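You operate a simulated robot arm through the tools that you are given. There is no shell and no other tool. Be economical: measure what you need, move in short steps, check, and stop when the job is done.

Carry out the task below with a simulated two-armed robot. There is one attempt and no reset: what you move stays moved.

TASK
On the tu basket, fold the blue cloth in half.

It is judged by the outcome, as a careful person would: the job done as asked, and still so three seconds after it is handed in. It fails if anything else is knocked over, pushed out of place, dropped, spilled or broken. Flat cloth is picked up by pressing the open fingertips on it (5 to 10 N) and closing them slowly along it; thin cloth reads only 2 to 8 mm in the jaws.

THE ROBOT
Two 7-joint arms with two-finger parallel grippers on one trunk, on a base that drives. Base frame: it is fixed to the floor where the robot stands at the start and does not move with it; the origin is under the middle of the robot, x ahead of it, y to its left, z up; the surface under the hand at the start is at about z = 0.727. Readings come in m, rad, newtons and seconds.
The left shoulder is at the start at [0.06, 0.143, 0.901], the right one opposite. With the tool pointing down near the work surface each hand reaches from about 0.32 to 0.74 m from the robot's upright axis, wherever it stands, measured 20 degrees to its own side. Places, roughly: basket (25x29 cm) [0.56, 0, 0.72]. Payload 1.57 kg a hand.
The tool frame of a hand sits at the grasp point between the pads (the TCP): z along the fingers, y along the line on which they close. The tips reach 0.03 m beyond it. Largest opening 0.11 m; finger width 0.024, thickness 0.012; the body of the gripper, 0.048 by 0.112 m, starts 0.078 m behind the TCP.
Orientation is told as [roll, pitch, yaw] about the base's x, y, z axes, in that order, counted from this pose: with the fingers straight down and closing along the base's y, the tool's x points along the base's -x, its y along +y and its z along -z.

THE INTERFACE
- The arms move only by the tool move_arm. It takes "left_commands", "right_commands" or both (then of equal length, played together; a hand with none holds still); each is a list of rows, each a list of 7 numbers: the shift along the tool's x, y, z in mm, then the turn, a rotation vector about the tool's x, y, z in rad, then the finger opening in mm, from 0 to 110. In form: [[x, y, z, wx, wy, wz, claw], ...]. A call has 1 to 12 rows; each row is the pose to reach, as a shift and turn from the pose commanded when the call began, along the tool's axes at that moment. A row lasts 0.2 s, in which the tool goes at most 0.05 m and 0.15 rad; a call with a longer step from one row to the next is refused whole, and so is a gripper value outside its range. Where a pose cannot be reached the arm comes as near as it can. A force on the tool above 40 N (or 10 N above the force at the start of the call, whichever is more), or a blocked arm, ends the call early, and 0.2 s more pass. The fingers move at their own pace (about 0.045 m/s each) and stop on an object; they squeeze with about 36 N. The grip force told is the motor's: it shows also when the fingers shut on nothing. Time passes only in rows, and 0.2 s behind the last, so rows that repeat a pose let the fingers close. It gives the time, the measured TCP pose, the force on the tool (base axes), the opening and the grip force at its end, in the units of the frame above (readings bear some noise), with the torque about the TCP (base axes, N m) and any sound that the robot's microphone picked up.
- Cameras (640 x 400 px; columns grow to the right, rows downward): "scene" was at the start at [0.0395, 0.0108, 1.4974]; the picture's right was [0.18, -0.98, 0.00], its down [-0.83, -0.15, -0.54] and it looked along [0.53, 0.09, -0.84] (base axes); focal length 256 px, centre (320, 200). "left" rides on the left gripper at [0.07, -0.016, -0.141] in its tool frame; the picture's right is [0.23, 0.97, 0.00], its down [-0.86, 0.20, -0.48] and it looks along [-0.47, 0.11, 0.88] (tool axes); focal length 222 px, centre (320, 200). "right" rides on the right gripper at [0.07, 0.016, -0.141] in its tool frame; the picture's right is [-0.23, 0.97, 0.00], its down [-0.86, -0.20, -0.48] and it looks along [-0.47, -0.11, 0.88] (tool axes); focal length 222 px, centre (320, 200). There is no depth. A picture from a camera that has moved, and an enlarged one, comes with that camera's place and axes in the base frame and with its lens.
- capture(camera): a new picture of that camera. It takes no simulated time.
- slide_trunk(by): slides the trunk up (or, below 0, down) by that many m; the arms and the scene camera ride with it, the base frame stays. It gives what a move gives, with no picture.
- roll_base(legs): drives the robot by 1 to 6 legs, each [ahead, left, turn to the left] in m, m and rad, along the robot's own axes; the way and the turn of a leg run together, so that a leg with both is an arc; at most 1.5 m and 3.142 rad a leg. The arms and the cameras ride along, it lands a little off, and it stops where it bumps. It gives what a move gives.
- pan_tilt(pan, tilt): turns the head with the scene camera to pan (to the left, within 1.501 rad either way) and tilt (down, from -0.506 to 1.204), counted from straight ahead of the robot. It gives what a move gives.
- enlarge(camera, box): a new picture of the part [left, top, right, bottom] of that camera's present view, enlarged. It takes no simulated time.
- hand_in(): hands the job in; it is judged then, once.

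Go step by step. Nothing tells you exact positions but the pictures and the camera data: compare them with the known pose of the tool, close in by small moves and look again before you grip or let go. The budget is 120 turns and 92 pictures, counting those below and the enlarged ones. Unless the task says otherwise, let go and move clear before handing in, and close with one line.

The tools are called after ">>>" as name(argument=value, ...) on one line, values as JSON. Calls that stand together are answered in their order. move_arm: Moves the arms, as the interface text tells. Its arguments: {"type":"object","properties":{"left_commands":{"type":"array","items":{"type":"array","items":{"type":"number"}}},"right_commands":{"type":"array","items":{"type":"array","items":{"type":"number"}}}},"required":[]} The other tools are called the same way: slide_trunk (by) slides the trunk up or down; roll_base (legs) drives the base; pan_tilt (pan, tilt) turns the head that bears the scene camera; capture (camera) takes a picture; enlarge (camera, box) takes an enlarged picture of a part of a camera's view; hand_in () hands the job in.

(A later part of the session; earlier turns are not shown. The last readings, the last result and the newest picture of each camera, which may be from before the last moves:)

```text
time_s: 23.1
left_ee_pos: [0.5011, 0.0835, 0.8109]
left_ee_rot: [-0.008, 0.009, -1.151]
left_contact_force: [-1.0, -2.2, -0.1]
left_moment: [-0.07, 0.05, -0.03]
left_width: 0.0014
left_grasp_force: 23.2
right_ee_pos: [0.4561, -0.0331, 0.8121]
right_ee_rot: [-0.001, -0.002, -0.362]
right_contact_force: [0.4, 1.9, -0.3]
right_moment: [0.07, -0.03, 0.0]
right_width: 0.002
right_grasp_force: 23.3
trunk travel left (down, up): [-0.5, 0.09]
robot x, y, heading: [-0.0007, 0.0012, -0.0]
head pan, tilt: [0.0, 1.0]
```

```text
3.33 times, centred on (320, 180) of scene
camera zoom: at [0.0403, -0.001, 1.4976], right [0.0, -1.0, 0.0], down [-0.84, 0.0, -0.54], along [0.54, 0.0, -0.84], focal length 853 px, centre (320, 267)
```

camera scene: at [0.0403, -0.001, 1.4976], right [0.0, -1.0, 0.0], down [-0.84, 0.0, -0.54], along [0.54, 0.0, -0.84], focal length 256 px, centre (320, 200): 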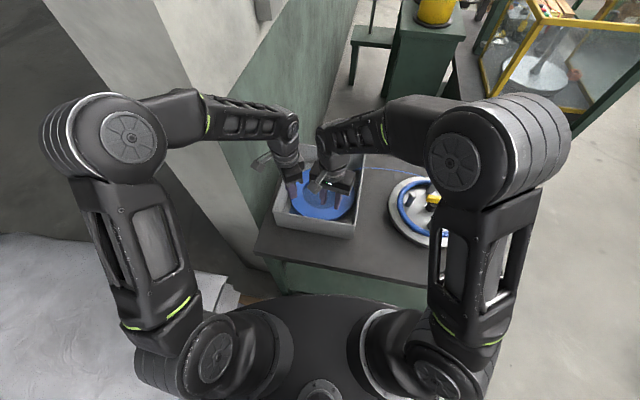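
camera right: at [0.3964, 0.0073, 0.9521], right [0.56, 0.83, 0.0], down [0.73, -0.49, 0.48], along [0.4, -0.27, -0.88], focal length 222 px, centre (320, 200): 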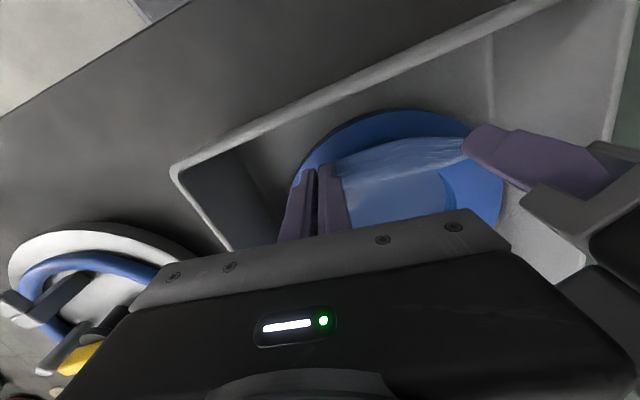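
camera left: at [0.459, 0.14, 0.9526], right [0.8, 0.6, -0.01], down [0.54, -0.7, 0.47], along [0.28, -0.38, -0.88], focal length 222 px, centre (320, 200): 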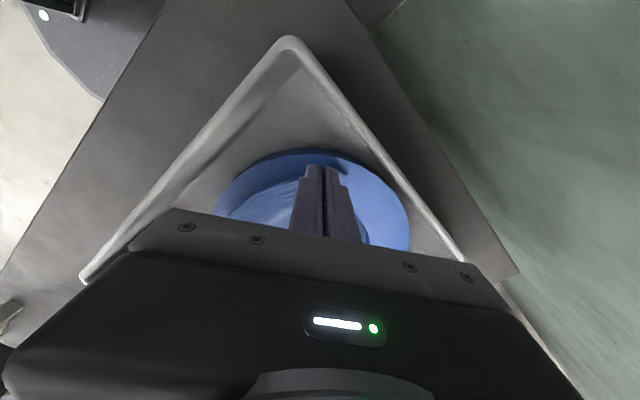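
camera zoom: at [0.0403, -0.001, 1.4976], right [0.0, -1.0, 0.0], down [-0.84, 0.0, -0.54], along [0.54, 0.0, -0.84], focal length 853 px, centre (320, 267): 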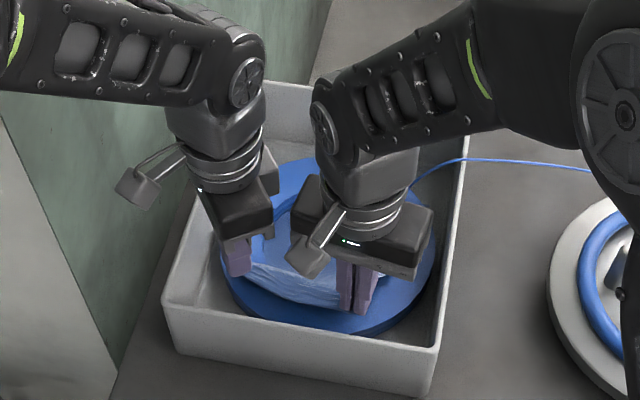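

The cloth's near edge is lifted neatly between both hands. Continuing the arc over the fold line.

>>> move_arm(left_commands=[[-7, 7, -8, 0, 0, 0, 0], [-14, 14, -16, 0, 0, 0, 0], [-21, 21, -22, 0, 0, 0, 0], [-28, 28, -26, 0, 0, 0, 0], [-35, 35, -29, 0, 0, 0, 0], [-42, 43, -31, 0, 0, 0, 0], [-49, 50, -32, 0, 0, 0, 0], [-56, 57, -31, 0, 0, 0, 0], [-63, 64, -29, 0, 0, 0, 0], [-70, 71, -26, 0, 0, 0, 0], [-78, 78, -21, 0, 0, 0, 0], [-85, 85, -14, 0, 0, 0, 0]], right_commands=[[-10, 0, -8, 0, 0, 0, 0], [-20, 0, -16, 0, 0, 0, 0], [-30, 0, -22, 0, 0, 0, 0], [-40, 0, -26, 0, 0, 0, 0], [-50, 0, -29, 0, 0, 0, 0], [-60, 0, -31, 0, 0, 0, 0], [-70, 0, -32, 0, 0, 0, 0], [-80, 0, -31, 0, 0, 0, 0], [-90, 0, -29, 0, 0, 0, 0], [-100, 0, -26, 0, 0, 0, 0], [-110, 0, -21, 0, 0, 0, 0], [-120, 0, -14, 0, 0, 0, 0]])

>>> capture(camera="left")

>>> capture(camera="right")

>>> enlarge(camera="scene", box=[250, 120, 390, 240])

```text
time_s: 25.6
left_ee_pos: [0.6135, 0.0413, 0.823]
left_ee_rot: [-0.008, 0.008, -1.153]
left_contact_force: [-1.6, -1.3, -0.5]
left_moment: [-0.05, 0.02, -0.02]
left_width: 0.0017
left_grasp_force: 23.1
right_ee_pos: [0.5678, -0.0753, 0.8262]
right_ee_rot: [0.001, -0.001, -0.362]
right_contact_force: [0.9, 1.5, -0.3]
right_moment: [0.04, 0.0, 0.02]
right_width: 0.0022
right_grasp_force: 23.8
trunk travel left (down, up): [-0.5, 0.09]
robot x, y, heading: [0.0005, 0.0027, 0.001]
head pan, tilt: [0.0, 1.0]
```

```text
53 pictures are left
camera left: at [0.5715, 0.0968, 0.9645], right [0.8, 0.6, -0.01], down [0.54, -0.7, 0.47], along [0.28, -0.38, -0.88], focal length 222 px, centre (320, 200)
```

left: 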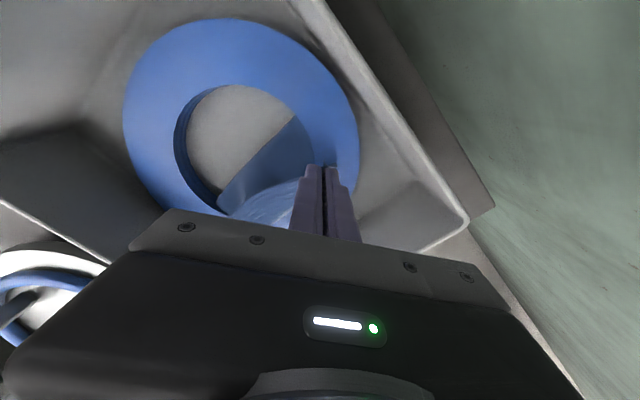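

```text
52 pictures are left
camera right: at [0.5093, -0.0352, 0.9665], right [0.56, 0.83, 0.0], down [0.73, -0.49, 0.48], along [0.4, -0.27, -0.88], focal length 222 px, centre (320, 200)
```

right: 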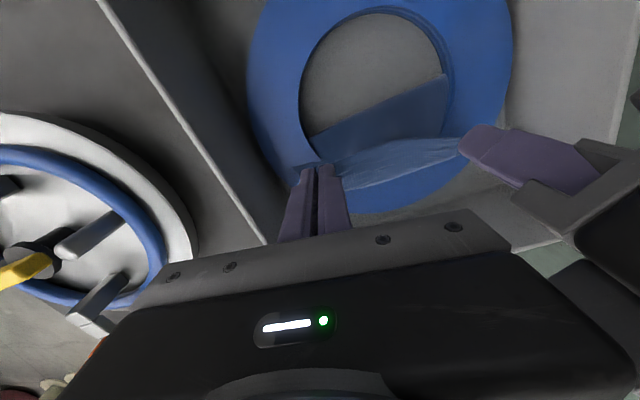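

```text
3.33 times, centred on (320, 180) of scene
camera zoom: at [0.0408, -0.0012, 1.4976], right [0.0, -1.0, 0.0], down [-0.84, 0.0, -0.54], along [0.54, 0.0, -0.84], focal length 853 px, centre (320, 267)
```

zoom: 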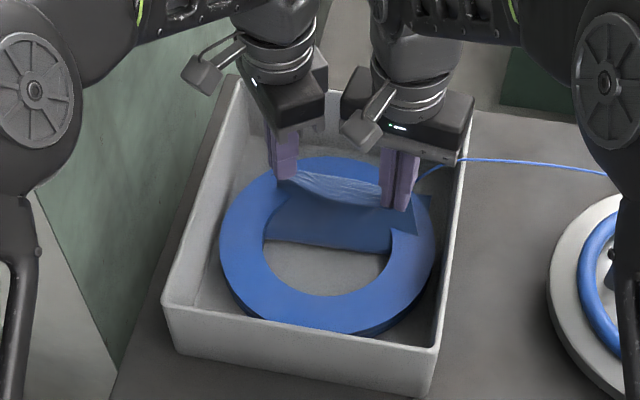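

The fold is forming well. Lowering the edge to the far side.

>>> move_arm(left_commands=[[-7, 7, 8, 0, 0, 0, 0], [-14, 14, 18, 0, 0, 0, 0], [-21, 21, 29, 0, 0, 0, 0], [-28, 28, 40, 0, 0, 0, 0], [-33, 33, 48, 0, 0, 0, 0], [-35, 35, 54, 0, 0, 0, 0], [-35, 35, 54, 0, 0, 0, 0]], right_commands=[[-10, 0, 8, 0, 0, 0, 0], [-20, 0, 18, 0, 0, 0, 0], [-30, 0, 29, 0, 0, 0, 0], [-40, 0, 41, 0, 0, 0, 0], [-47, 0, 50, 0, 0, 0, 0], [-50, 0, 57, 0, 0, 0, 0], [-50, 0, 57, 0, 0, 0, 0]])

>>> capture(camera="left")

>>> capture(camera="right")

>>> enlarge(camera="scene", box=[270, 120, 370, 220])

```text
time_s: 27.2
left_ee_pos: [0.6589, 0.0224, 0.7694]
left_ee_rot: [-0.008, 0.01, -1.152]
left_contact_force: [-0.1, -0.7, -0.2]
left_moment: [-0.05, 0.01, 0.0]
left_width: 0.0015
left_grasp_force: 23.3
right_ee_pos: [0.6146, -0.0934, 0.7695]
right_ee_rot: [-0.001, 0.0, -0.361]
right_contact_force: [-0.6, 1.0, 1.0]
right_moment: [0.03, -0.03, -0.03]
right_width: 0.0018
right_grasp_force: 23.7
trunk travel left (down, up): [-0.5, 0.09]
robot x, y, heading: [-0.0016, -0.0036, 0.003]
head pan, tilt: [0.0, 1.0]
```

```text
50 pictures are left
camera left: at [0.6171, 0.0796, 0.9101], right [0.8, 0.6, -0.01], down [0.54, -0.7, 0.47], along [0.28, -0.38, -0.88], focal length 222 px, centre (320, 200)
```

left: 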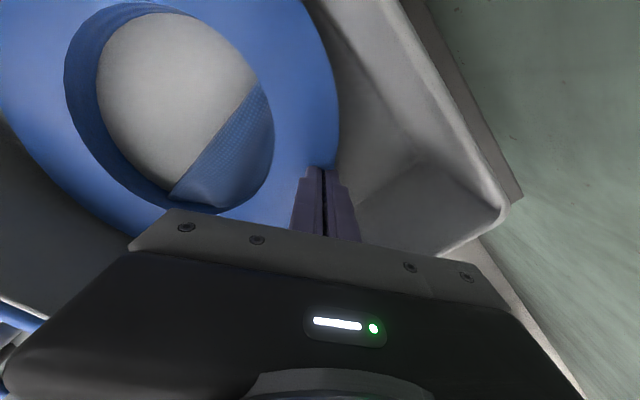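

```text
49 pictures are left
camera right: at [0.5559, -0.0524, 0.9094], right [0.56, 0.83, 0.0], down [0.73, -0.49, 0.48], along [0.4, -0.27, -0.88], focal length 222 px, centre (320, 200)
```

right: 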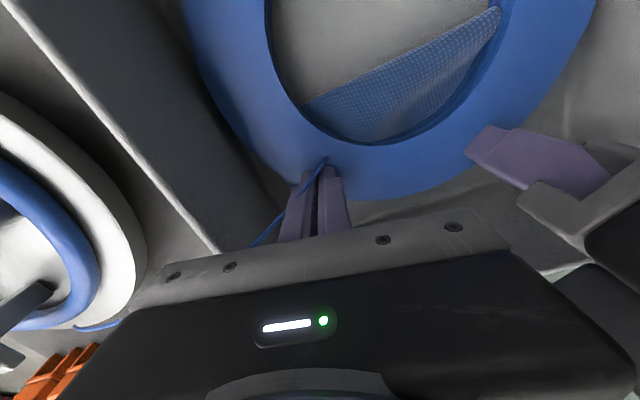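

```text
4.00 times, centred on (320, 170) of scene
camera zoom: at [0.0403, -0.001, 1.4976], right [0.0, -1.0, 0.0], down [-0.84, 0.0, -0.54], along [0.54, 0.0, -0.84], focal length 1024 px, centre (320, 320)
```

zoom: 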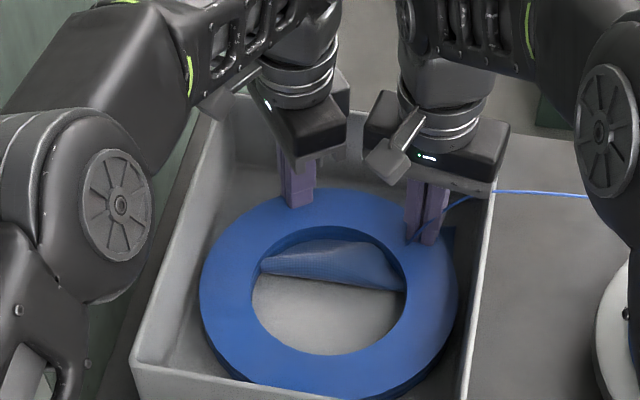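

The cloth slid about 2 cm farward (C now ≈(.637,−.129), fold line at mid ≈13 cm), so the far edge is a bit beyond my hands. Moving forward a little more and lower to match edges.

>>> move_arm(left_commands=[[-3, 3, 0, 0, 0, 0, 0], [-6, 6, 1, 0, 0, 0, 0], [-8.5, 8.5, 3, 0, 0, 0, 0], [-8.5, 8.5, 5, 0, 0, 0, 0], [-8.5, 8.5, 6, 0, 0, 0, 0], [-8.5, 8.5, 6, 0, 0, 0, 0]], right_commands=[[-8, 0, 0, 0, 0, 0, 0], [-16, 0, 1, 0, 0, 0, 0], [-22, 0, 3, 0, 0, 0, 0], [-22, 0, 5, 0, 0, 0, 0], [-22, 0, 6, 0, 0, 0, 0], [-22, 0, 6, 0, 0, 0, 0]])

>>> enlarge(camera="left", box=[60, 0, 440, 240])

>>> enlarge(camera="right", box=[180, 0, 500, 210])

>>> enlarge(camera="scene", box=[280, 130, 370, 210])

```text
time_s: 28.6
left_ee_pos: [0.6697, 0.018, 0.7629]
left_ee_rot: [-0.009, 0.008, -1.152]
left_contact_force: [-0.7, -2.4, 1.0]
left_moment: [-0.07, -0.01, 0.01]
left_width: 0.0014
left_grasp_force: 23.9
right_ee_pos: [0.6348, -0.0998, 0.7628]
right_ee_rot: [0.001, 0.001, -0.362]
right_contact_force: [0.2, 2.1, 1.6]
right_moment: [0.05, -0.05, 0.02]
right_width: 0.002
right_grasp_force: 23.8
trunk travel left (down, up): [-0.5, 0.09]
robot x, y, heading: [0.0019, 0.0012, 0.001]
head pan, tilt: [0.0, 1.0]
```

```text
1.67 times, centred on (250, 120) of left
camera zoom: at [0.6284, 0.0749, 0.9039], right [0.8, 0.6, -0.01], down [0.54, -0.7, 0.47], along [0.28, -0.38, -0.88], focal length 370 px, centre (437, 333)
```

zoom: 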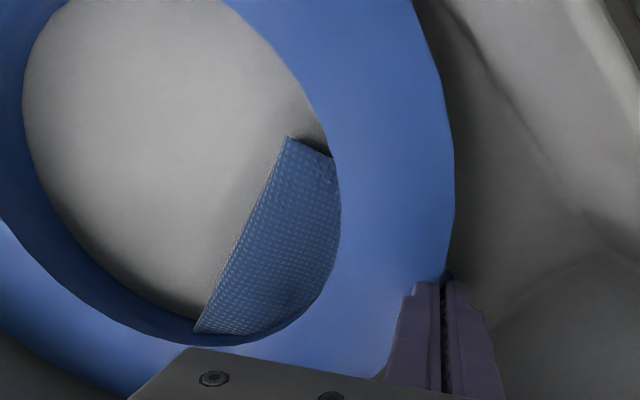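

```text
1.90 times, centred on (340, 105) of right
camera zoom: at [0.5762, -0.0602, 0.9036], right [0.56, 0.83, 0.0], down [0.73, -0.49, 0.48], along [0.4, -0.27, -0.88], focal length 423 px, centre (282, 381)
```

zoom: 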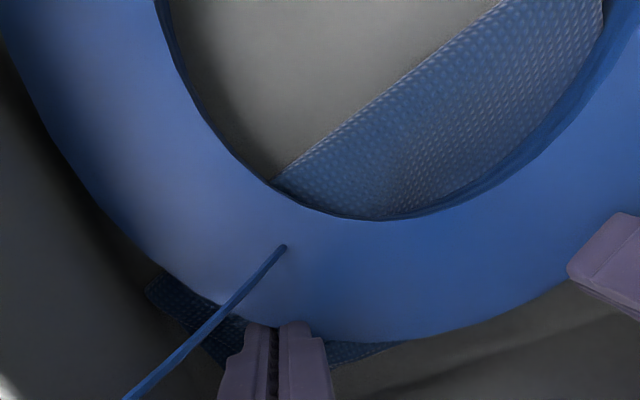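

```text
5.00 times, centred on (325, 170) of scene
camera zoom: at [0.0401, -0.0011, 1.4976], right [0.0, -1.0, 0.0], down [-0.84, 0.0, -0.54], along [0.54, 0.0, -0.84], focal length 1280 px, centre (295, 350)
```

zoom: 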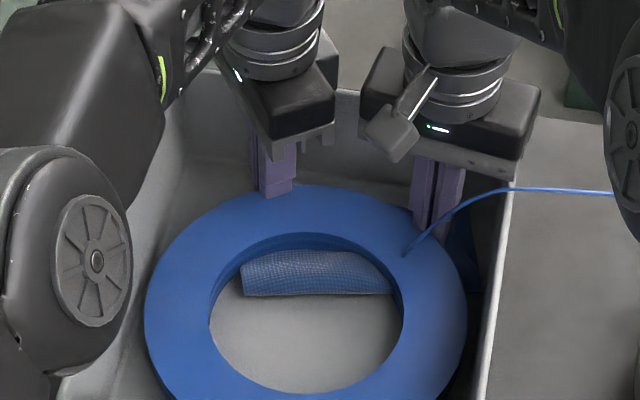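

Checking exactly where the far edge lies relative to my hands.

>>> enlarge(camera="right", box=[240, 120, 500, 220])

>>> enlarge(camera="left", box=[240, 80, 400, 220])

```text
2.46 times, centred on (370, 170) of right
camera zoom: at [0.5762, -0.0602, 0.9036], right [0.56, 0.83, 0.0], down [0.73, -0.49, 0.48], along [0.4, -0.27, -0.88], focal length 547 px, centre (197, 274)
```

zoom: 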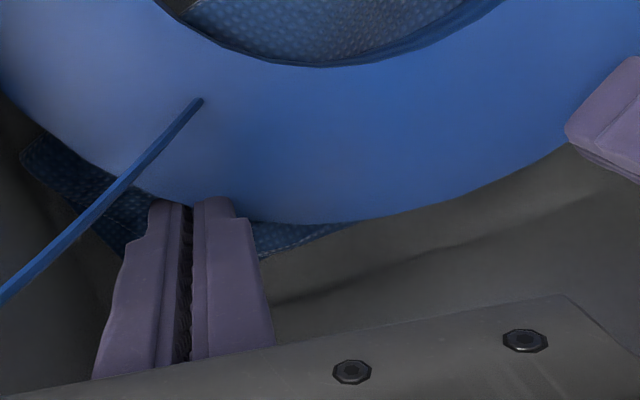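

```text
2.86 times, centred on (320, 150) of left
camera zoom: at [0.6284, 0.0749, 0.9039], right [0.8, 0.6, -0.01], down [0.54, -0.7, 0.47], along [0.28, -0.38, -0.88], focal length 635 px, centre (320, 343)
```

zoom: 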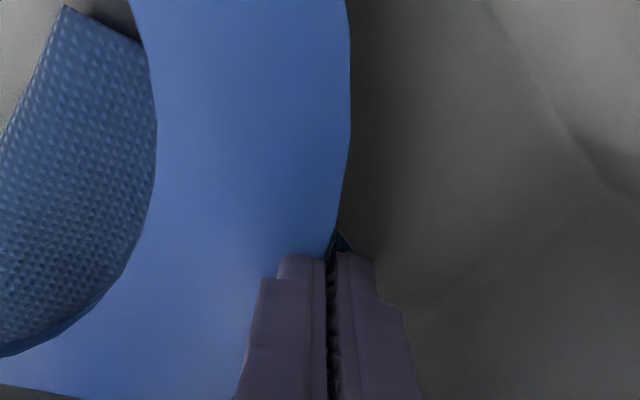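

The picture now fits: the cloth has turned a bit and lies as a double rectangle x≈.578–.668, y≈−.134–.035, so the right hand is about 2 cm short of the far edge. I'll bring it forward 16 mm, lower both, and look.

>>> move_arm(right_commands=[[-5, 0, -2, 0, 0, 0, 0], [-10, 0, -2, 0, 0, 0, 0], [-16, 0, 0, 0, 0, 0, 0], [-16, 0, 1, 0, 0, 0, 0], [-16, 0, 1, 0, 0, 0, 0]], left_commands=[[0, 0, 0, 0, 0, 0, 0], [1, -1, 0, 0, 0, 0, 0], [2, -2, 0, 0, 0, 0, 0], [2, -2, 1, 0, 0, 0, 0], [2, -2, 1, 0, 0, 0, 0]])

>>> enlarge(camera="right", box=[180, 0, 500, 210])

>>> enlarge(camera="left", box=[60, 0, 440, 240])

```text
time_s: 29.9
left_ee_pos: [0.6671, 0.0189, 0.7619]
left_ee_rot: [-0.008, 0.01, -1.153]
left_contact_force: [-0.8, -6.6, 1.6]
left_moment: [-0.25, 0.06, 0.01]
left_width: 0.0011
left_grasp_force: 23.0
right_ee_pos: [0.6509, -0.1044, 0.7627]
right_ee_rot: [0.0, 0.002, -0.362]
right_contact_force: [-0.4, 6.5, 0.1]
right_moment: [0.19, 0.02, 0.1]
right_width: 0.0021
right_grasp_force: 23.7
trunk travel left (down, up): [-0.5, 0.09]
robot x, y, heading: [-0.0023, 0.0006, -0.0]
head pan, tilt: [0.0, 1.0]
```

```text
1.90 times, centred on (340, 105) of right
camera zoom: at [0.5912, -0.0656, 0.9025], right [0.56, 0.83, 0.0], down [0.73, -0.49, 0.48], along [0.4, -0.27, -0.88], focal length 423 px, centre (282, 381)
```

zoom: 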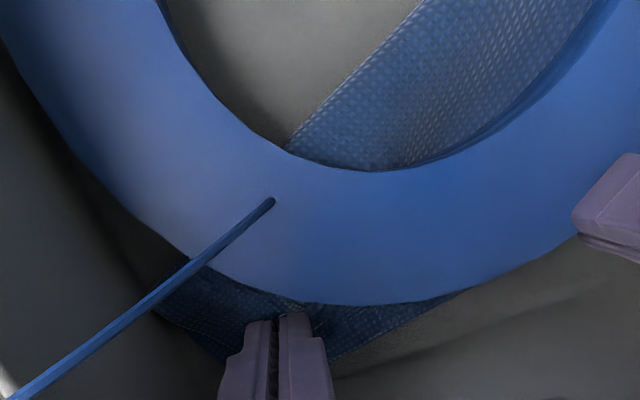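

```text
1.67 times, centred on (250, 120) of left
camera zoom: at [0.6257, 0.0756, 0.9032], right [0.8, 0.6, -0.01], down [0.54, -0.7, 0.47], along [0.28, -0.38, -0.88], focal length 370 px, centre (437, 333)
```

zoom: 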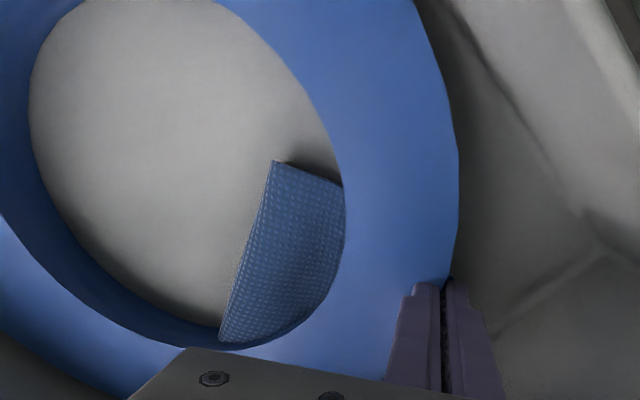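

The left half is well folded, but the cloth's right side has jammed against the right wall and bunched. I'll drag both hands left (+y) about 18 mm and slightly back, then look.

>>> move_arm(right_commands=[[2, 4, 0, 0, 0, 0, 0], [4, 8, 0, 0, 0, 0, 0], [6, 13, 0, 0, 0, 0, 0], [9, 17, 0, 0, 0, 0, 0], [9, 17, 0, 0, 0, 0, 0]], left_commands=[[4, 1, 0, 0, 0, 0, 0], [8, 2, 0, 0, 0, 0, 0], [13, 3, 0, 0, 0, 0, 0], [18, 3, 0, 0, 0, 0, 0], [18, 3, 0, 0, 0, 0, 0]])

>>> enlarge(camera="right", box=[180, 0, 500, 210])

>>> enlarge(camera="left", box=[60, 0, 440, 240])

>>> enlarge(camera="scene", box=[280, 130, 370, 210])

```text
time_s: 31.1
left_ee_pos: [0.6638, 0.0382, 0.7626]
left_ee_rot: [-0.008, 0.008, -1.152]
left_contact_force: [0.3, -4.7, 1.3]
left_moment: [-0.15, -0.02, 0.03]
left_width: 0.0014
left_grasp_force: 23.3
right_ee_pos: [0.6475, -0.087, 0.7631]
right_ee_rot: [0.0, 0.0, -0.362]
right_contact_force: [0.8, 5.0, 0.8]
right_moment: [0.12, 0.02, 0.0]
right_width: 0.0023
right_grasp_force: 23.4
trunk travel left (down, up): [-0.5, 0.09]
robot x, y, heading: [-0.0007, 0.001, 0.003]
head pan, tilt: [0.0, 1.0]
```

```text
1.90 times, centred on (340, 105) of right
camera zoom: at [0.5892, -0.0468, 0.9026], right [0.56, 0.83, 0.0], down [0.73, -0.49, 0.48], along [0.4, -0.27, -0.88], focal length 423 px, centre (282, 381)
```

zoom: 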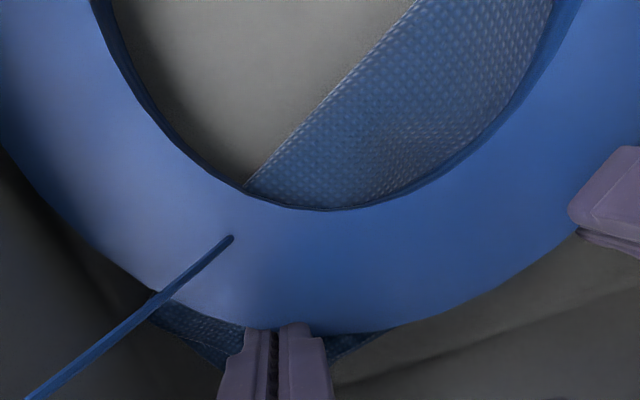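

```text
1.67 times, centred on (250, 120) of left
camera zoom: at [0.621, 0.0937, 0.9032], right [0.8, 0.6, -0.01], down [0.54, -0.7, 0.47], along [0.28, -0.38, -0.88], focal length 370 px, centre (437, 333)
```

zoom: 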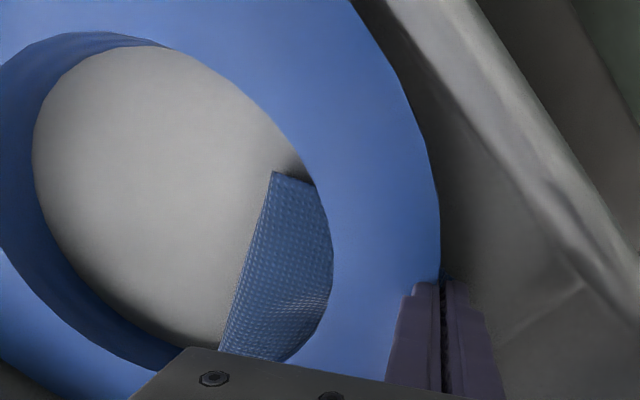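

```text
5.00 times, centred on (325, 170) of scene
camera zoom: at [0.0402, -0.0011, 1.4976], right [0.0, -1.0, 0.0], down [-0.84, 0.0, -0.54], along [0.54, 0.0, -0.84], focal length 1280 px, centre (295, 350)
```

zoom: 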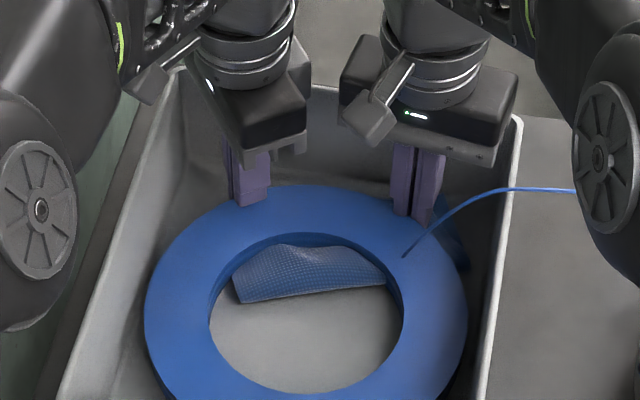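

The flap is doubled well on the left, but on the right there is slack bunched near the fold. I'll let go with the right hand, then use its closed tips to press the top layer near the fold and stroke the slack back toward the robot, while the left still holds.

>>> move_arm(right_commands=[[0, 0, 0, 0, 0, 0, 8], [0, 0, 0, 0, 0, 0, 16], [0, 0, 0, 0, 0, 0, 16], [0, 0, -15, 0, 0, 0, 16], [0, 0, -40, 0, 0, 0, 16], [20, 0, -60, 0, 0, 0, 0], [38, -12, -60, 0, 0, 0, 0], [38, -12, -60, 0, 0, 0, 0]])

>>> capture(camera="right")

>>> enlarge(camera="scene", box=[280, 130, 370, 210])

```text
time_s: 32.9
left_ee_pos: [0.6631, 0.0367, 0.7623]
left_ee_rot: [-0.009, 0.008, -1.152]
left_contact_force: [0.1, -0.2, 0.8]
left_moment: [-0.01, 0.03, 0.0]
left_width: 0.0016
left_grasp_force: 23.6
right_ee_pos: [0.6079, -0.0856, 0.8214]
right_ee_rot: [0.002, 0.001, -0.361]
right_contact_force: [0.0, 0.3, 0.3]
right_moment: [-0.02, 0.01, 0.03]
right_width: 0.0
right_grasp_force: 20.9
trunk travel left (down, up): [-0.5, 0.09]
robot x, y, heading: [-0.0012, 0.0008, 0.001]
head pan, tilt: [0.0, 1.0]
```

```text
37 pictures are left
camera right: at [0.5495, -0.0458, 0.9617], right [0.56, 0.83, 0.0], down [0.73, -0.49, 0.48], along [0.4, -0.27, -0.88], focal length 222 px, centre (320, 200)
```

right: 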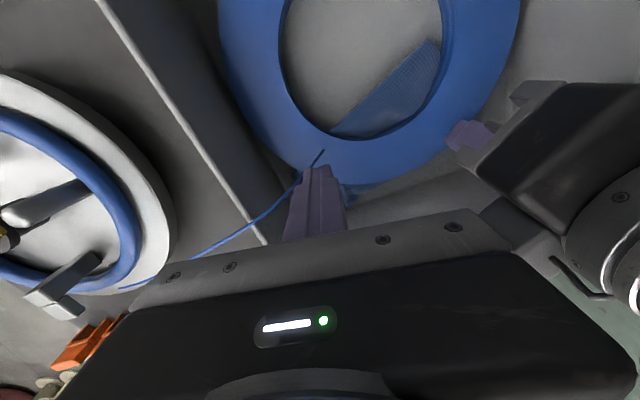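

```text
5.00 times, centred on (325, 170) of scene
camera zoom: at [0.0403, -0.001, 1.4976], right [0.0, -1.0, 0.0], down [-0.84, 0.0, -0.54], along [0.54, 0.0, -0.84], focal length 1280 px, centre (295, 350)
```

zoom: 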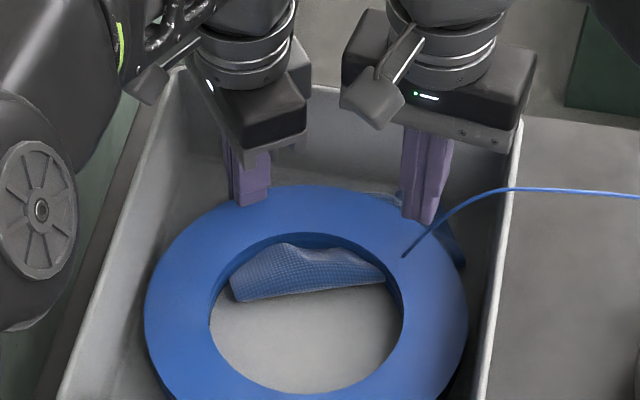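

Lowering the closed tips onto the top layer near the fold, then stroking toward the robot.

>>> move_arm(right_commands=[[0, 0, 20, 0, 0, 0, 0], [0, 0, 40, 0, 0, 0, 0], [0, 0, 50, 0, 0, 0, 0], [0, 0, 57, 0, 0, 0, 0], [0, 0, 60, 0, 0, 0, 0], [0, 0, 60, 0, 0, 0, 0]])

```text
time_s: 34.2
left_ee_pos: [0.6629, 0.0369, 0.7611]
left_ee_rot: [-0.009, 0.01, -1.151]
left_contact_force: [-0.3, -0.2, 1.6]
left_moment: [-0.01, 0.04, 0.0]
left_width: 0.0009
left_grasp_force: 23.2
right_ee_pos: [0.6087, -0.0848, 0.7612]
right_ee_rot: [0.002, -0.002, -0.362]
right_contact_force: [-1.0, -0.2, 0.1]
right_moment: [-0.04, 0.04, 0.0]
right_width: 0.0
right_grasp_force: 21.6
trunk travel left (down, up): [-0.5, 0.09]
robot x, y, heading: [0.0019, 0.0008, 0.001]
head pan, tilt: [0.0, 1.0]
```

>>> move_arm(right_commands=[[0, 0, 1.5, 0, 0, 0, 0], [0, 0, 2.5, 0, 0, 0, 0], [5, -2, 2.5, 0, 0, 0, 0], [10, -4, 2.5, 0, 0, 0, 0], [15, -6, 2.5, 0, 0, 0, 0], [20, -8, 2.5, 0, 0, 0, 0], [25, -10, 2.5, 0, 0, 0, 0], [30, -12, 2.5, 0, 0, 0, 0], [35, -13, 2.5, 0, 0, 0, 0]])

>>> capture(camera="right")

>>> enlarge(camera="scene", box=[280, 130, 370, 210])

```text
time_s: 36.2
left_ee_pos: [0.6624, 0.0375, 0.7616]
left_ee_rot: [-0.007, 0.01, -1.151]
left_contact_force: [0.1, -0.8, 0.5]
left_moment: [0.02, -0.01, 0.0]
left_width: 0.0014
left_grasp_force: 23.3
right_ee_pos: [0.5707, -0.0856, 0.7594]
right_ee_rot: [0.0, 0.001, -0.362]
right_contact_force: [0.6, 0.9, 0.6]
right_moment: [0.0, 0.01, -0.02]
right_width: 0.0
right_grasp_force: 21.2
trunk travel left (down, up): [-0.5, 0.09]
robot x, y, heading: [-0.0016, -0.0015, 0.003]
head pan, tilt: [0.0, 1.0]
```

```text
35 pictures are left
camera right: at [0.5115, -0.0447, 0.8998], right [0.56, 0.83, 0.0], down [0.73, -0.49, 0.48], along [0.4, -0.27, -0.88], focal length 222 px, centre (320, 200)
```

right: 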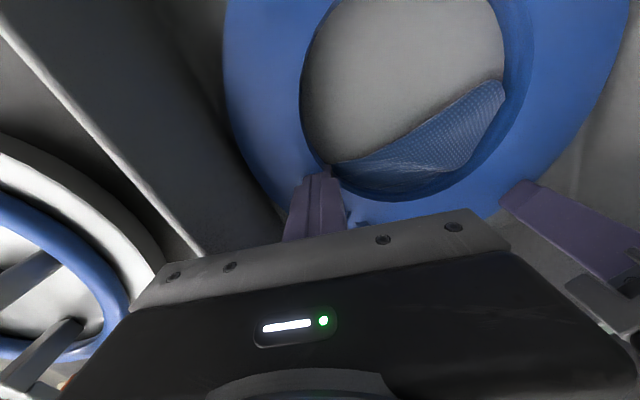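

```text
5.00 times, centred on (325, 170) of scene
camera zoom: at [0.0401, -0.001, 1.4976], right [0.0, -1.0, 0.0], down [-0.84, 0.0, -0.54], along [0.54, 0.0, -0.84], focal length 1280 px, centre (295, 350)
```

zoom: 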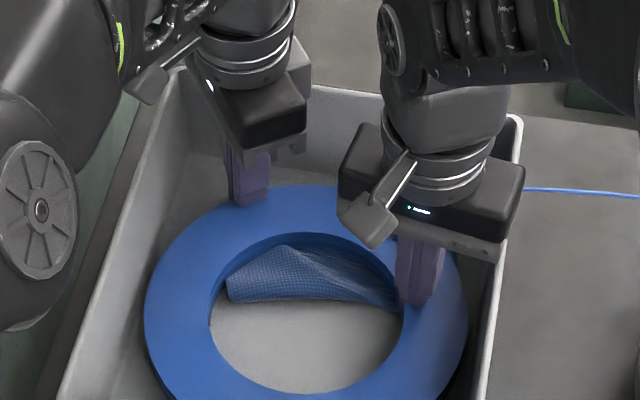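

The stroke worked: the fold's right end is now at x≈.566, level with the left. Lifting the right hand and inspecting the far-right corners.

>>> move_arm(right_commands=[[0, 0, -20, 0, 0, 0, 0], [0, 0, -50, 0, 0, 0, 0], [0, 0, -80, 0, 0, 0, 0], [0, -40, -100, 0, 0, 0, 0], [0, -60, -100, 0, 0, 0, 0], [0, -60, -100, 0, 0, 0, 0]])

>>> capture(camera="right")

>>> enlarge(camera="scene", box=[280, 130, 370, 210])

>>> enlarge(camera="left", box=[60, 0, 440, 240])

```text
time_s: 37.6
left_ee_pos: [0.6628, 0.0389, 0.7618]
left_ee_rot: [-0.008, 0.009, -1.152]
left_contact_force: [-0.1, 0.0, 0.9]
left_moment: [-0.01, -0.01, 0.02]
left_width: 0.0014
left_grasp_force: 23.3
right_ee_pos: [0.5503, -0.1399, 0.8593]
right_ee_rot: [-0.001, -0.002, -0.362]
right_contact_force: [-0.9, 0.8, -0.1]
right_moment: [0.02, -0.01, 0.03]
right_width: 0.0
right_grasp_force: 21.1
trunk travel left (down, up): [-0.5, 0.09]
robot x, y, heading: [0.0014, 0.0013, -0.0]
head pan, tilt: [0.0, 1.0]
```

```text
33 pictures are left
camera right: at [0.4907, -0.1007, 0.9999], right [0.56, 0.83, 0.0], down [0.73, -0.49, 0.48], along [0.4, -0.27, -0.88], focal length 222 px, centre (320, 200)
```

right: 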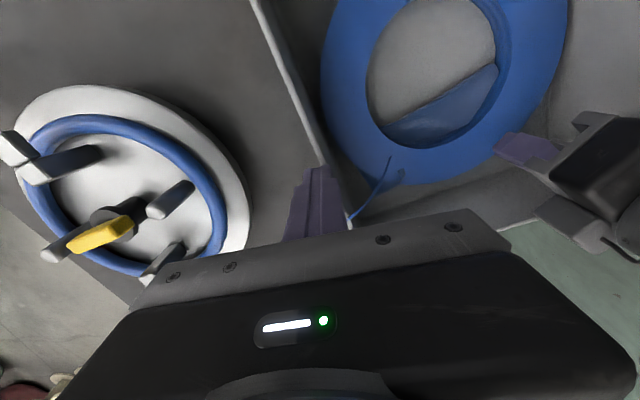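

```text
5.00 times, centred on (325, 170) of scene
camera zoom: at [0.0403, -0.001, 1.4976], right [0.0, -1.0, 0.0], down [-0.84, 0.0, -0.54], along [0.54, 0.0, -0.84], focal length 1280 px, centre (295, 350)
```

zoom: 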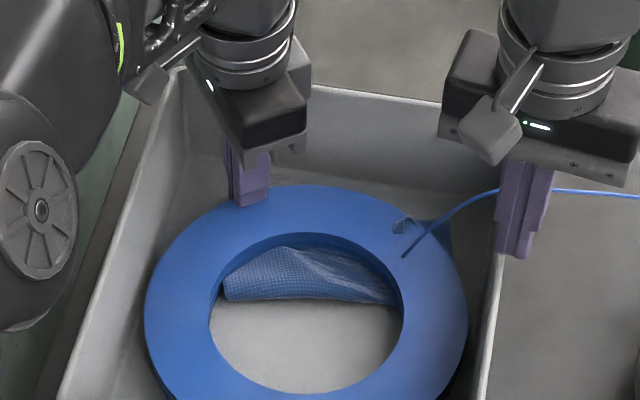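

```text
1.67 times, centred on (250, 120) of left
camera zoom: at [0.621, 0.0937, 0.9032], right [0.8, 0.6, -0.01], down [0.54, -0.7, 0.47], along [0.28, -0.38, -0.88], focal length 370 px, centre (437, 333)
```

zoom: 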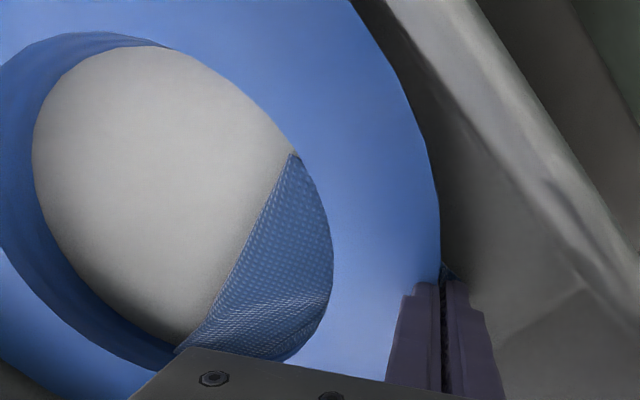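

The pinched ruck at A stands up at ≈(.625,−.083), about 2 cm short of C (≈(.65,−.118)). I'll press it flat and stroke it toward the C corner.

>>> move_arm(right_commands=[[-10, 25, -10, 0, 0, 0, 0], [-22, 50, -10, 0, 0, 0, 0], [-38, 84, 0, 0, 0, 0, 0], [-38, 84, 40, 0, 0, 0, 0], [-38, 84, 75, 0, 0, 0, 0], [-38, 84, 92, 0, 0, 0, 0], [-38, 84, 98, 0, 0, 0, 0], [-38, 84, 98, 0, 0, 0, 0]])

>>> move_arm(right_commands=[[0, 0, 1, 0, 0, 0, 0], [-5, -2, 1.5, 0, 0, 0, 0], [-11, -4, 1.5, 0, 0, 0, 0], [-17, -6, 1.5, 0, 0, 0, 0], [-23, -8, 1.5, 0, 0, 0, 0], [-29, -10, 1.5, 0, 0, 0, 0], [-35, -13, 1.5, 0, 0, 0, 0]])

>>> enlarge(camera="right", box=[180, 0, 500, 210])

>>> enlarge(camera="scene", box=[280, 130, 370, 210])

```text
time_s: 39.5
left_ee_pos: [0.6616, 0.0377, 0.7619]
left_ee_rot: [-0.009, 0.008, -1.152]
left_contact_force: [-0.1, 0.6, 0.2]
left_moment: [-0.01, -0.05, 0.0]
left_width: 0.0012
left_grasp_force: 23.3
right_ee_pos: [0.6142, -0.0755, 0.7609]
right_ee_rot: [0.001, 0.001, -0.361]
right_contact_force: [-0.2, -0.5, 1.5]
right_moment: [-0.01, -0.02, 0.02]
right_width: 0.0
right_grasp_force: 21.0
trunk travel left (down, up): [-0.5, 0.09]
robot x, y, heading: [0.0021, -0.0016, -0.0]
head pan, tilt: [0.0, 1.0]
```

```text
time_s: 41.0
left_ee_pos: [0.6628, 0.0387, 0.7626]
left_ee_rot: [-0.008, 0.007, -1.151]
left_contact_force: [-0.8, -1.7, 0.6]
left_moment: [-0.08, 0.01, 0.0]
left_width: 0.0014
left_grasp_force: 23.2
right_ee_pos: [0.643, -0.1002, 0.7603]
right_ee_rot: [0.0, -0.002, -0.361]
right_contact_force: [-0.5, 2.7, 4.0]
right_moment: [0.09, -0.03, 0.04]
right_width: 0.0001
right_grasp_force: 21.0
trunk travel left (down, up): [-0.5, 0.09]
robot x, y, heading: [0.0012, 0.0028, 0.0]
head pan, tilt: [0.0, 1.0]
```

```text
1.90 times, centred on (340, 105) of right
camera zoom: at [0.5835, -0.0597, 0.9005], right [0.56, 0.83, 0.0], down [0.73, -0.49, 0.48], along [0.4, -0.27, -0.88], focal length 423 px, centre (282, 381)
```

zoom: 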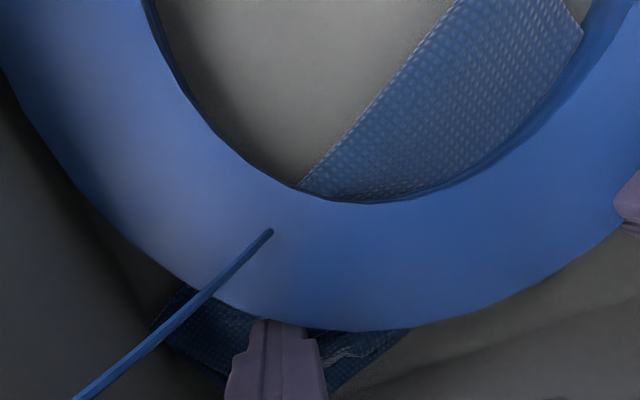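

```text
5.00 times, centred on (325, 170) of scene
camera zoom: at [0.0397, -0.001, 1.4976], right [0.0, -1.0, 0.0], down [-0.84, 0.0, -0.54], along [0.54, 0.0, -0.84], focal length 1280 px, centre (295, 350)
```

zoom: 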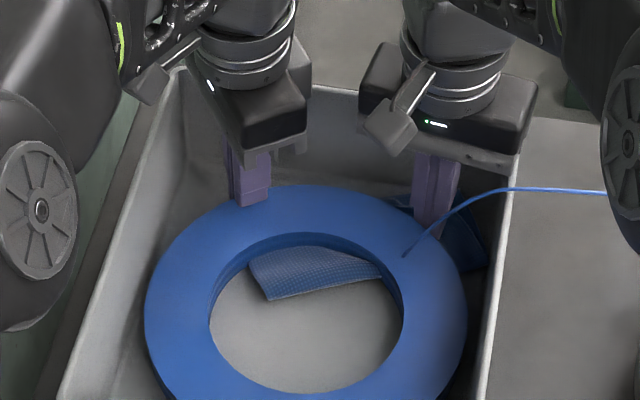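

The far edges are now aligned within about 1 cm at A/C, but the fold got sheared to the right. I'll pin A/C with the right fingertip, release B with the left, and stroke the fold back to the left with the left fingertip.

>>> move_arm(right_commands=[[0, 0, 0.7, 0, 0, 0, 0], [0, 0, 0.7, 0, 0, 0, 0], [0, 0, 0.7, 0, 0, 0, 0], [0, 0, 0.7, 0, 0, 0, 0], [0, 0, 0.7, 0, 0, 0, 0], [0, 0, 0.7, 0, 0, 0, 0], [0, 0, 0.7, 0, 0, 0, 0], [0, 0, 0.7, 0, 0, 0, 0], [0, 0, 0.7, 0, 0, 0, 0], [0, 0, 0.7, 0, 0, 0, 0], [0, 0, 0.7, 0, 0, 0, 0]], left_commands=[[0, 0, 0, 0, 0, 0, 8], [0, 0, 0, 0, 0, 0, 14], [0, 0, 0, 0, 0, 0, 14], [0, 0, -20, 0, 0, 0, 14], [0, 0, -50, 0, 0, 0, 14], [-3, -25, -50, 0, 0, 0, 0], [-7, -50, -50, 0, 0, 0, 0], [-10, -73, -50, 0, 0, 0, 0], [-10, -73, -30, 0, 0, 0, 0], [-10, -73, -10, 0, 0, 0, 0], [-10, -73, 0, 0, 0, 0, 0]])

>>> enlarge(camera="right", box=[180, 0, 500, 210])

>>> enlarge(camera="scene", box=[280, 130, 370, 210])

```text
time_s: 43.5
left_ee_pos: [0.6002, -0.0021, 0.7638]
left_ee_rot: [-0.011, 0.009, -1.152]
left_contact_force: [0.5, -0.3, -0.7]
left_moment: [0.0, -0.01, 0.01]
left_width: 0.0001
left_grasp_force: 20.9
right_ee_pos: [0.6424, -0.0991, 0.7599]
right_ee_rot: [0.004, 0.0, -0.358]
right_contact_force: [1.4, 1.2, 8.7]
right_moment: [0.09, -0.07, 0.01]
right_width: 0.0002
right_grasp_force: 21.1
trunk travel left (down, up): [-0.5, 0.09]
robot x, y, heading: [0.0013, 0.0004, 0.002]
head pan, tilt: [0.0, 1.0]
```

```text
1.90 times, centred on (340, 105) of right
camera zoom: at [0.5833, -0.0589, 0.9002], right [0.56, 0.83, 0.0], down [0.73, -0.49, 0.48], along [0.4, -0.26, -0.88], focal length 423 px, centre (282, 381)
```

zoom: 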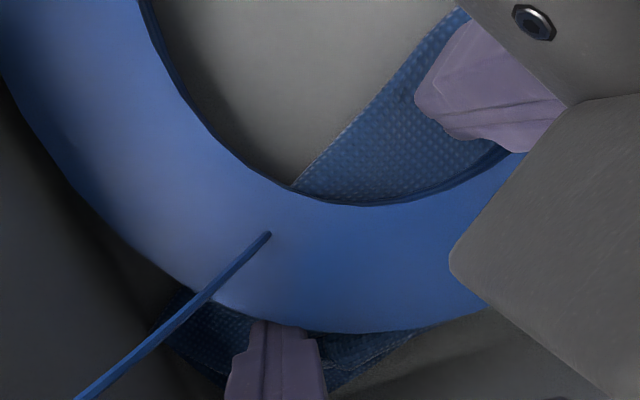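

```text
5.00 times, centred on (325, 170) of scene
camera zoom: at [0.0393, -0.0009, 1.4976], right [0.0, -1.0, 0.0], down [-0.84, 0.0, -0.54], along [0.54, 0.0, -0.84], focal length 1280 px, centre (295, 350)
```

zoom: 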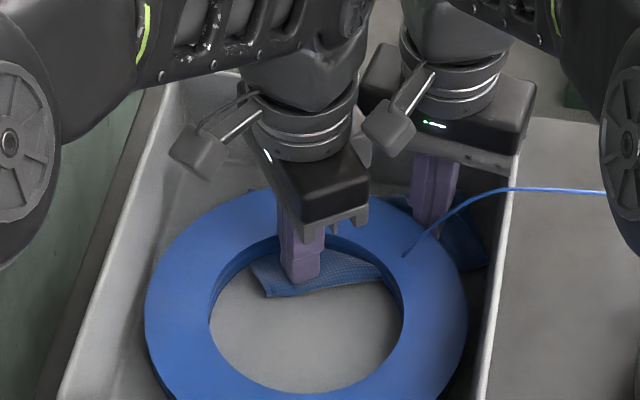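

Right pins with ~9 N; the left tip is over the fold. Pressing and stroking left.

>>> move_arm(left_commands=[[0, 0, 3, 0, 0, 0, 0], [0, 0, 4.5, 0, 0, 0, 0], [7, 1.5, 4.5, 0, 0, 0, 0], [14, 3, 4.5, 0, 0, 0, 0], [21, 5, 4.5, 0, 0, 0, 0], [28, 7, 4.5, 0, 0, 0, 0], [35, 9, 4.5, 0, 0, 0, 0], [42, 10, 4.5, 0, 0, 0, 0]])

>>> enlarge(camera="right", box=[180, 0, 500, 210])

>>> enlarge(camera="scene", box=[280, 130, 370, 210])

```text
time_s: 45.2
left_ee_pos: [0.5919, 0.0409, 0.7591]
left_ee_rot: [-0.006, 0.009, -1.152]
left_contact_force: [1.0, -4.4, 5.8]
left_moment: [-0.17, -0.03, 0.04]
left_width: 0.0003
left_grasp_force: 21.2
right_ee_pos: [0.6421, -0.0997, 0.7596]
right_ee_rot: [-0.001, -0.002, -0.362]
right_contact_force: [-1.2, 3.4, 7.9]
right_moment: [0.16, -0.06, 0.02]
right_width: 0.0001
right_grasp_force: 21.4
trunk travel left (down, up): [-0.5, 0.09]
robot x, y, heading: [0.0001, 0.0015, 0.003]
head pan, tilt: [0.0, 1.0]
```

```text
1.90 times, centred on (340, 105) of right
camera zoom: at [0.5831, -0.0598, 0.9002], right [0.56, 0.83, 0.0], down [0.73, -0.49, 0.48], along [0.4, -0.27, -0.88], focal length 423 px, centre (282, 381)
```

zoom: 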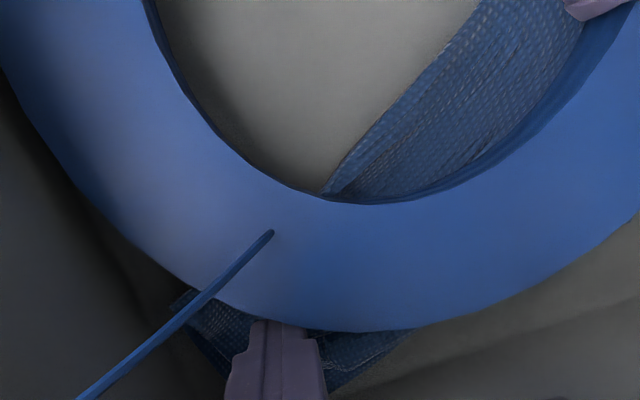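

```text
5.00 times, centred on (325, 170) of scene
camera zoom: at [0.0389, -0.0009, 1.4977], right [0.0, -1.0, 0.0], down [-0.84, 0.0, -0.54], along [0.54, 0.0, -0.84], focal length 1280 px, centre (295, 350)
```

zoom: 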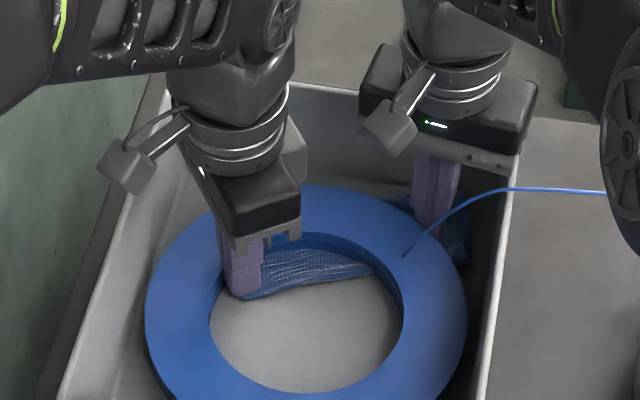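

The left end of the fold is back in place; the right end still needs stretching between fold and edge. I'll retreat the left hand, turn the right so its fingers close along x, press between fold and far edge, and spread the fingers to smooth both ways.

>>> move_arm(left_commands=[[0, 0, -25, 0, 0, 0, 0], [0, 0, -60, 0, 0, 0, 0], [10, -9, -90, 0, 0, 0, 0], [30, -28, -90, 0, 0, 0, 0], [50, -46, -90, 0, 0, 0, 0], [73, -66, -90, 0, 0, 0, 0], [73, -66, -90, 0, 0, 0, 0], [73, -66, -90, 0, 0, 0, 0], [73, -66, -90, 0, 0, 0, 0], [73, -66, -90, 0, 0, 0, 0], [73, -66, -90, 0, 0, 0, 0], [73, -66, -90, 0, 0, 0, 0]], right_commands=[[0, 0, 0, 0, 0, 0, 0], [0, 0, -15, 0, 0, 0, 0], [0, 0, -45, 0, 0, 0.1, 0], [5, 0, -45, 0, 0, 0.22, 0], [10, 1, -45, 0, 0, 0.35, 0], [15, 2, -45, 0, 0, 0.48, 0], [20, 2, -45, 0, 0, 0.61, 0], [27, 3, -45, 0, 0, 0.74, 0], [27, 3, -45, 0, 0, 0.87, 0], [27, 3, -45, 0, 0, 1.0, 0], [27, 3, -45, 0, 0, 1.12, 0], [27, 3, -45, 0, 0, 1.21, 0]])

>>> capture(camera="right")

>>> enlarge(camera="scene", box=[280, 130, 370, 210])

```text
time_s: 47.9
left_ee_pos: [0.5036, 0.082, 0.8506]
left_ee_rot: [-0.009, 0.008, -1.152]
left_contact_force: [0.0, -0.7, -0.3]
left_moment: [-0.01, 0.02, 0.01]
left_width: 0.0002
left_grasp_force: 21.1
right_ee_pos: [0.619, -0.088, 0.8033]
right_ee_rot: [0.001, 0.002, -1.572]
right_contact_force: [-0.4, 0.8, -0.7]
right_moment: [0.04, 0.0, 0.0]
right_width: 0.0
right_grasp_force: 21.6
trunk travel left (down, up): [-0.5, 0.09]
robot x, y, heading: [0.0003, 0.0024, -0.002]
head pan, tilt: [0.0, 1.0]
```

```text
24 pictures are left
camera right: at [0.6358, -0.0177, 0.9443], right [0.97, -0.23, 0.0], down [-0.2, -0.85, 0.48], along [-0.11, -0.47, -0.88], focal length 222 px, centre (320, 200)
```

right: 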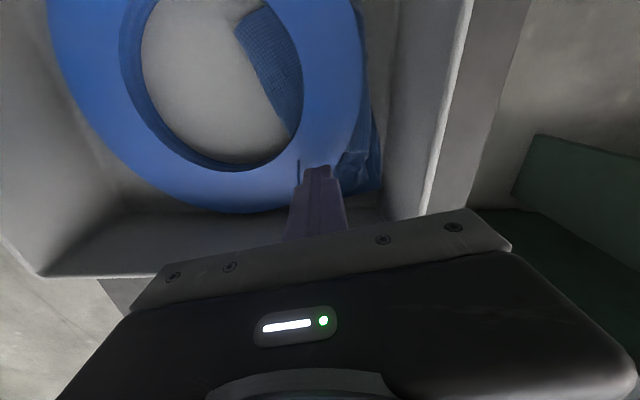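

```text
5.00 times, centred on (325, 170) of scene
camera zoom: at [0.0403, -0.001, 1.4976], right [0.0, -1.0, 0.0], down [-0.84, 0.0, -0.54], along [0.54, 0.0, -0.84], focal length 1280 px, centre (295, 350)
```

zoom: 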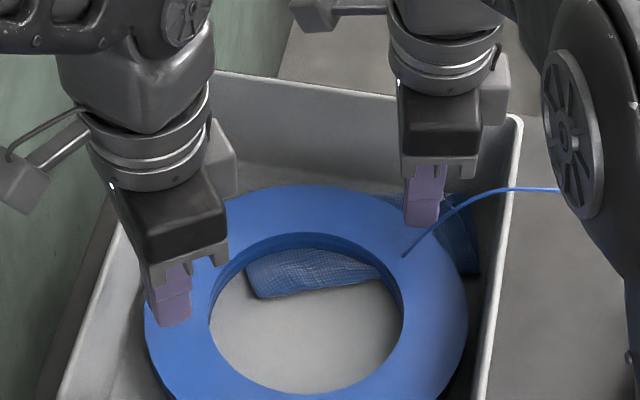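

>>> enlarge(camera="right", box=[200, 0, 420, 220])

```text
1.82 times, centred on (310, 110) of right
camera zoom: at [0.6358, -0.0177, 0.9443], right [0.97, -0.23, 0.0], down [-0.2, -0.85, 0.48], along [-0.11, -0.47, -0.88], focal length 404 px, centre (338, 364)
```

zoom: 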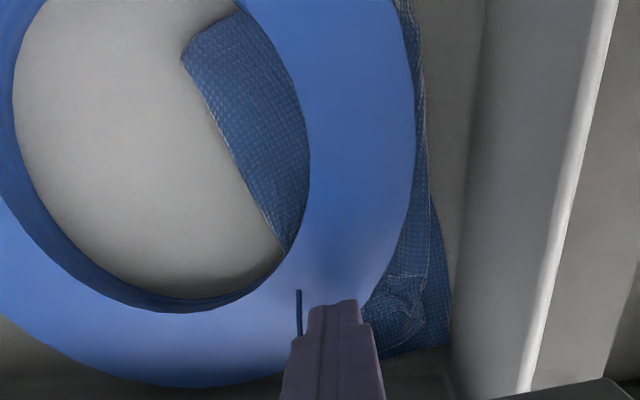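

Very useful view: the far edges AB and CD coincide (x≈.674, from C(.676,−.135) to D(.672,.025)); the fold's left end is at (.579,.028) but its right end is at only ≈.61, with slack bunched. I'll press near A and spread the fingers so the near finger pushes the fold back while the far one holds the edge.

>>> move_arm(right_commands=[[-5, 15, 0, 0, 0, 0, 0], [-10, 31, 0, 0, 0, 0, 0], [-10, 31, 20, 0, 0, 0, 0], [-10, 31, 32, 0, 0, 0, 0], [-10, 31, 40, 0, 0, 0, 0], [-10, 31, 43, 0, 0, 0, 0], [-10, 31, 43.5, 0, 0, 0, 0]])

```text
time_s: 49.5
left_ee_pos: [0.5038, 0.0813, 0.8503]
left_ee_rot: [-0.008, 0.01, -1.153]
left_contact_force: [0.4, -1.3, -0.2]
left_moment: [-0.02, 0.01, -0.01]
left_width: 0.0
left_grasp_force: 21.5
right_ee_pos: [0.6502, -0.0974, 0.7617]
right_ee_rot: [0.0, 0.001, -1.57]
right_contact_force: [0.4, 0.5, 0.5]
right_moment: [-0.01, 0.0, 0.0]
right_width: 0.0
right_grasp_force: 21.5
trunk travel left (down, up): [-0.5, 0.09]
robot x, y, heading: [-0.0013, -0.0001, 0.001]
head pan, tilt: [0.0, 1.0]
```

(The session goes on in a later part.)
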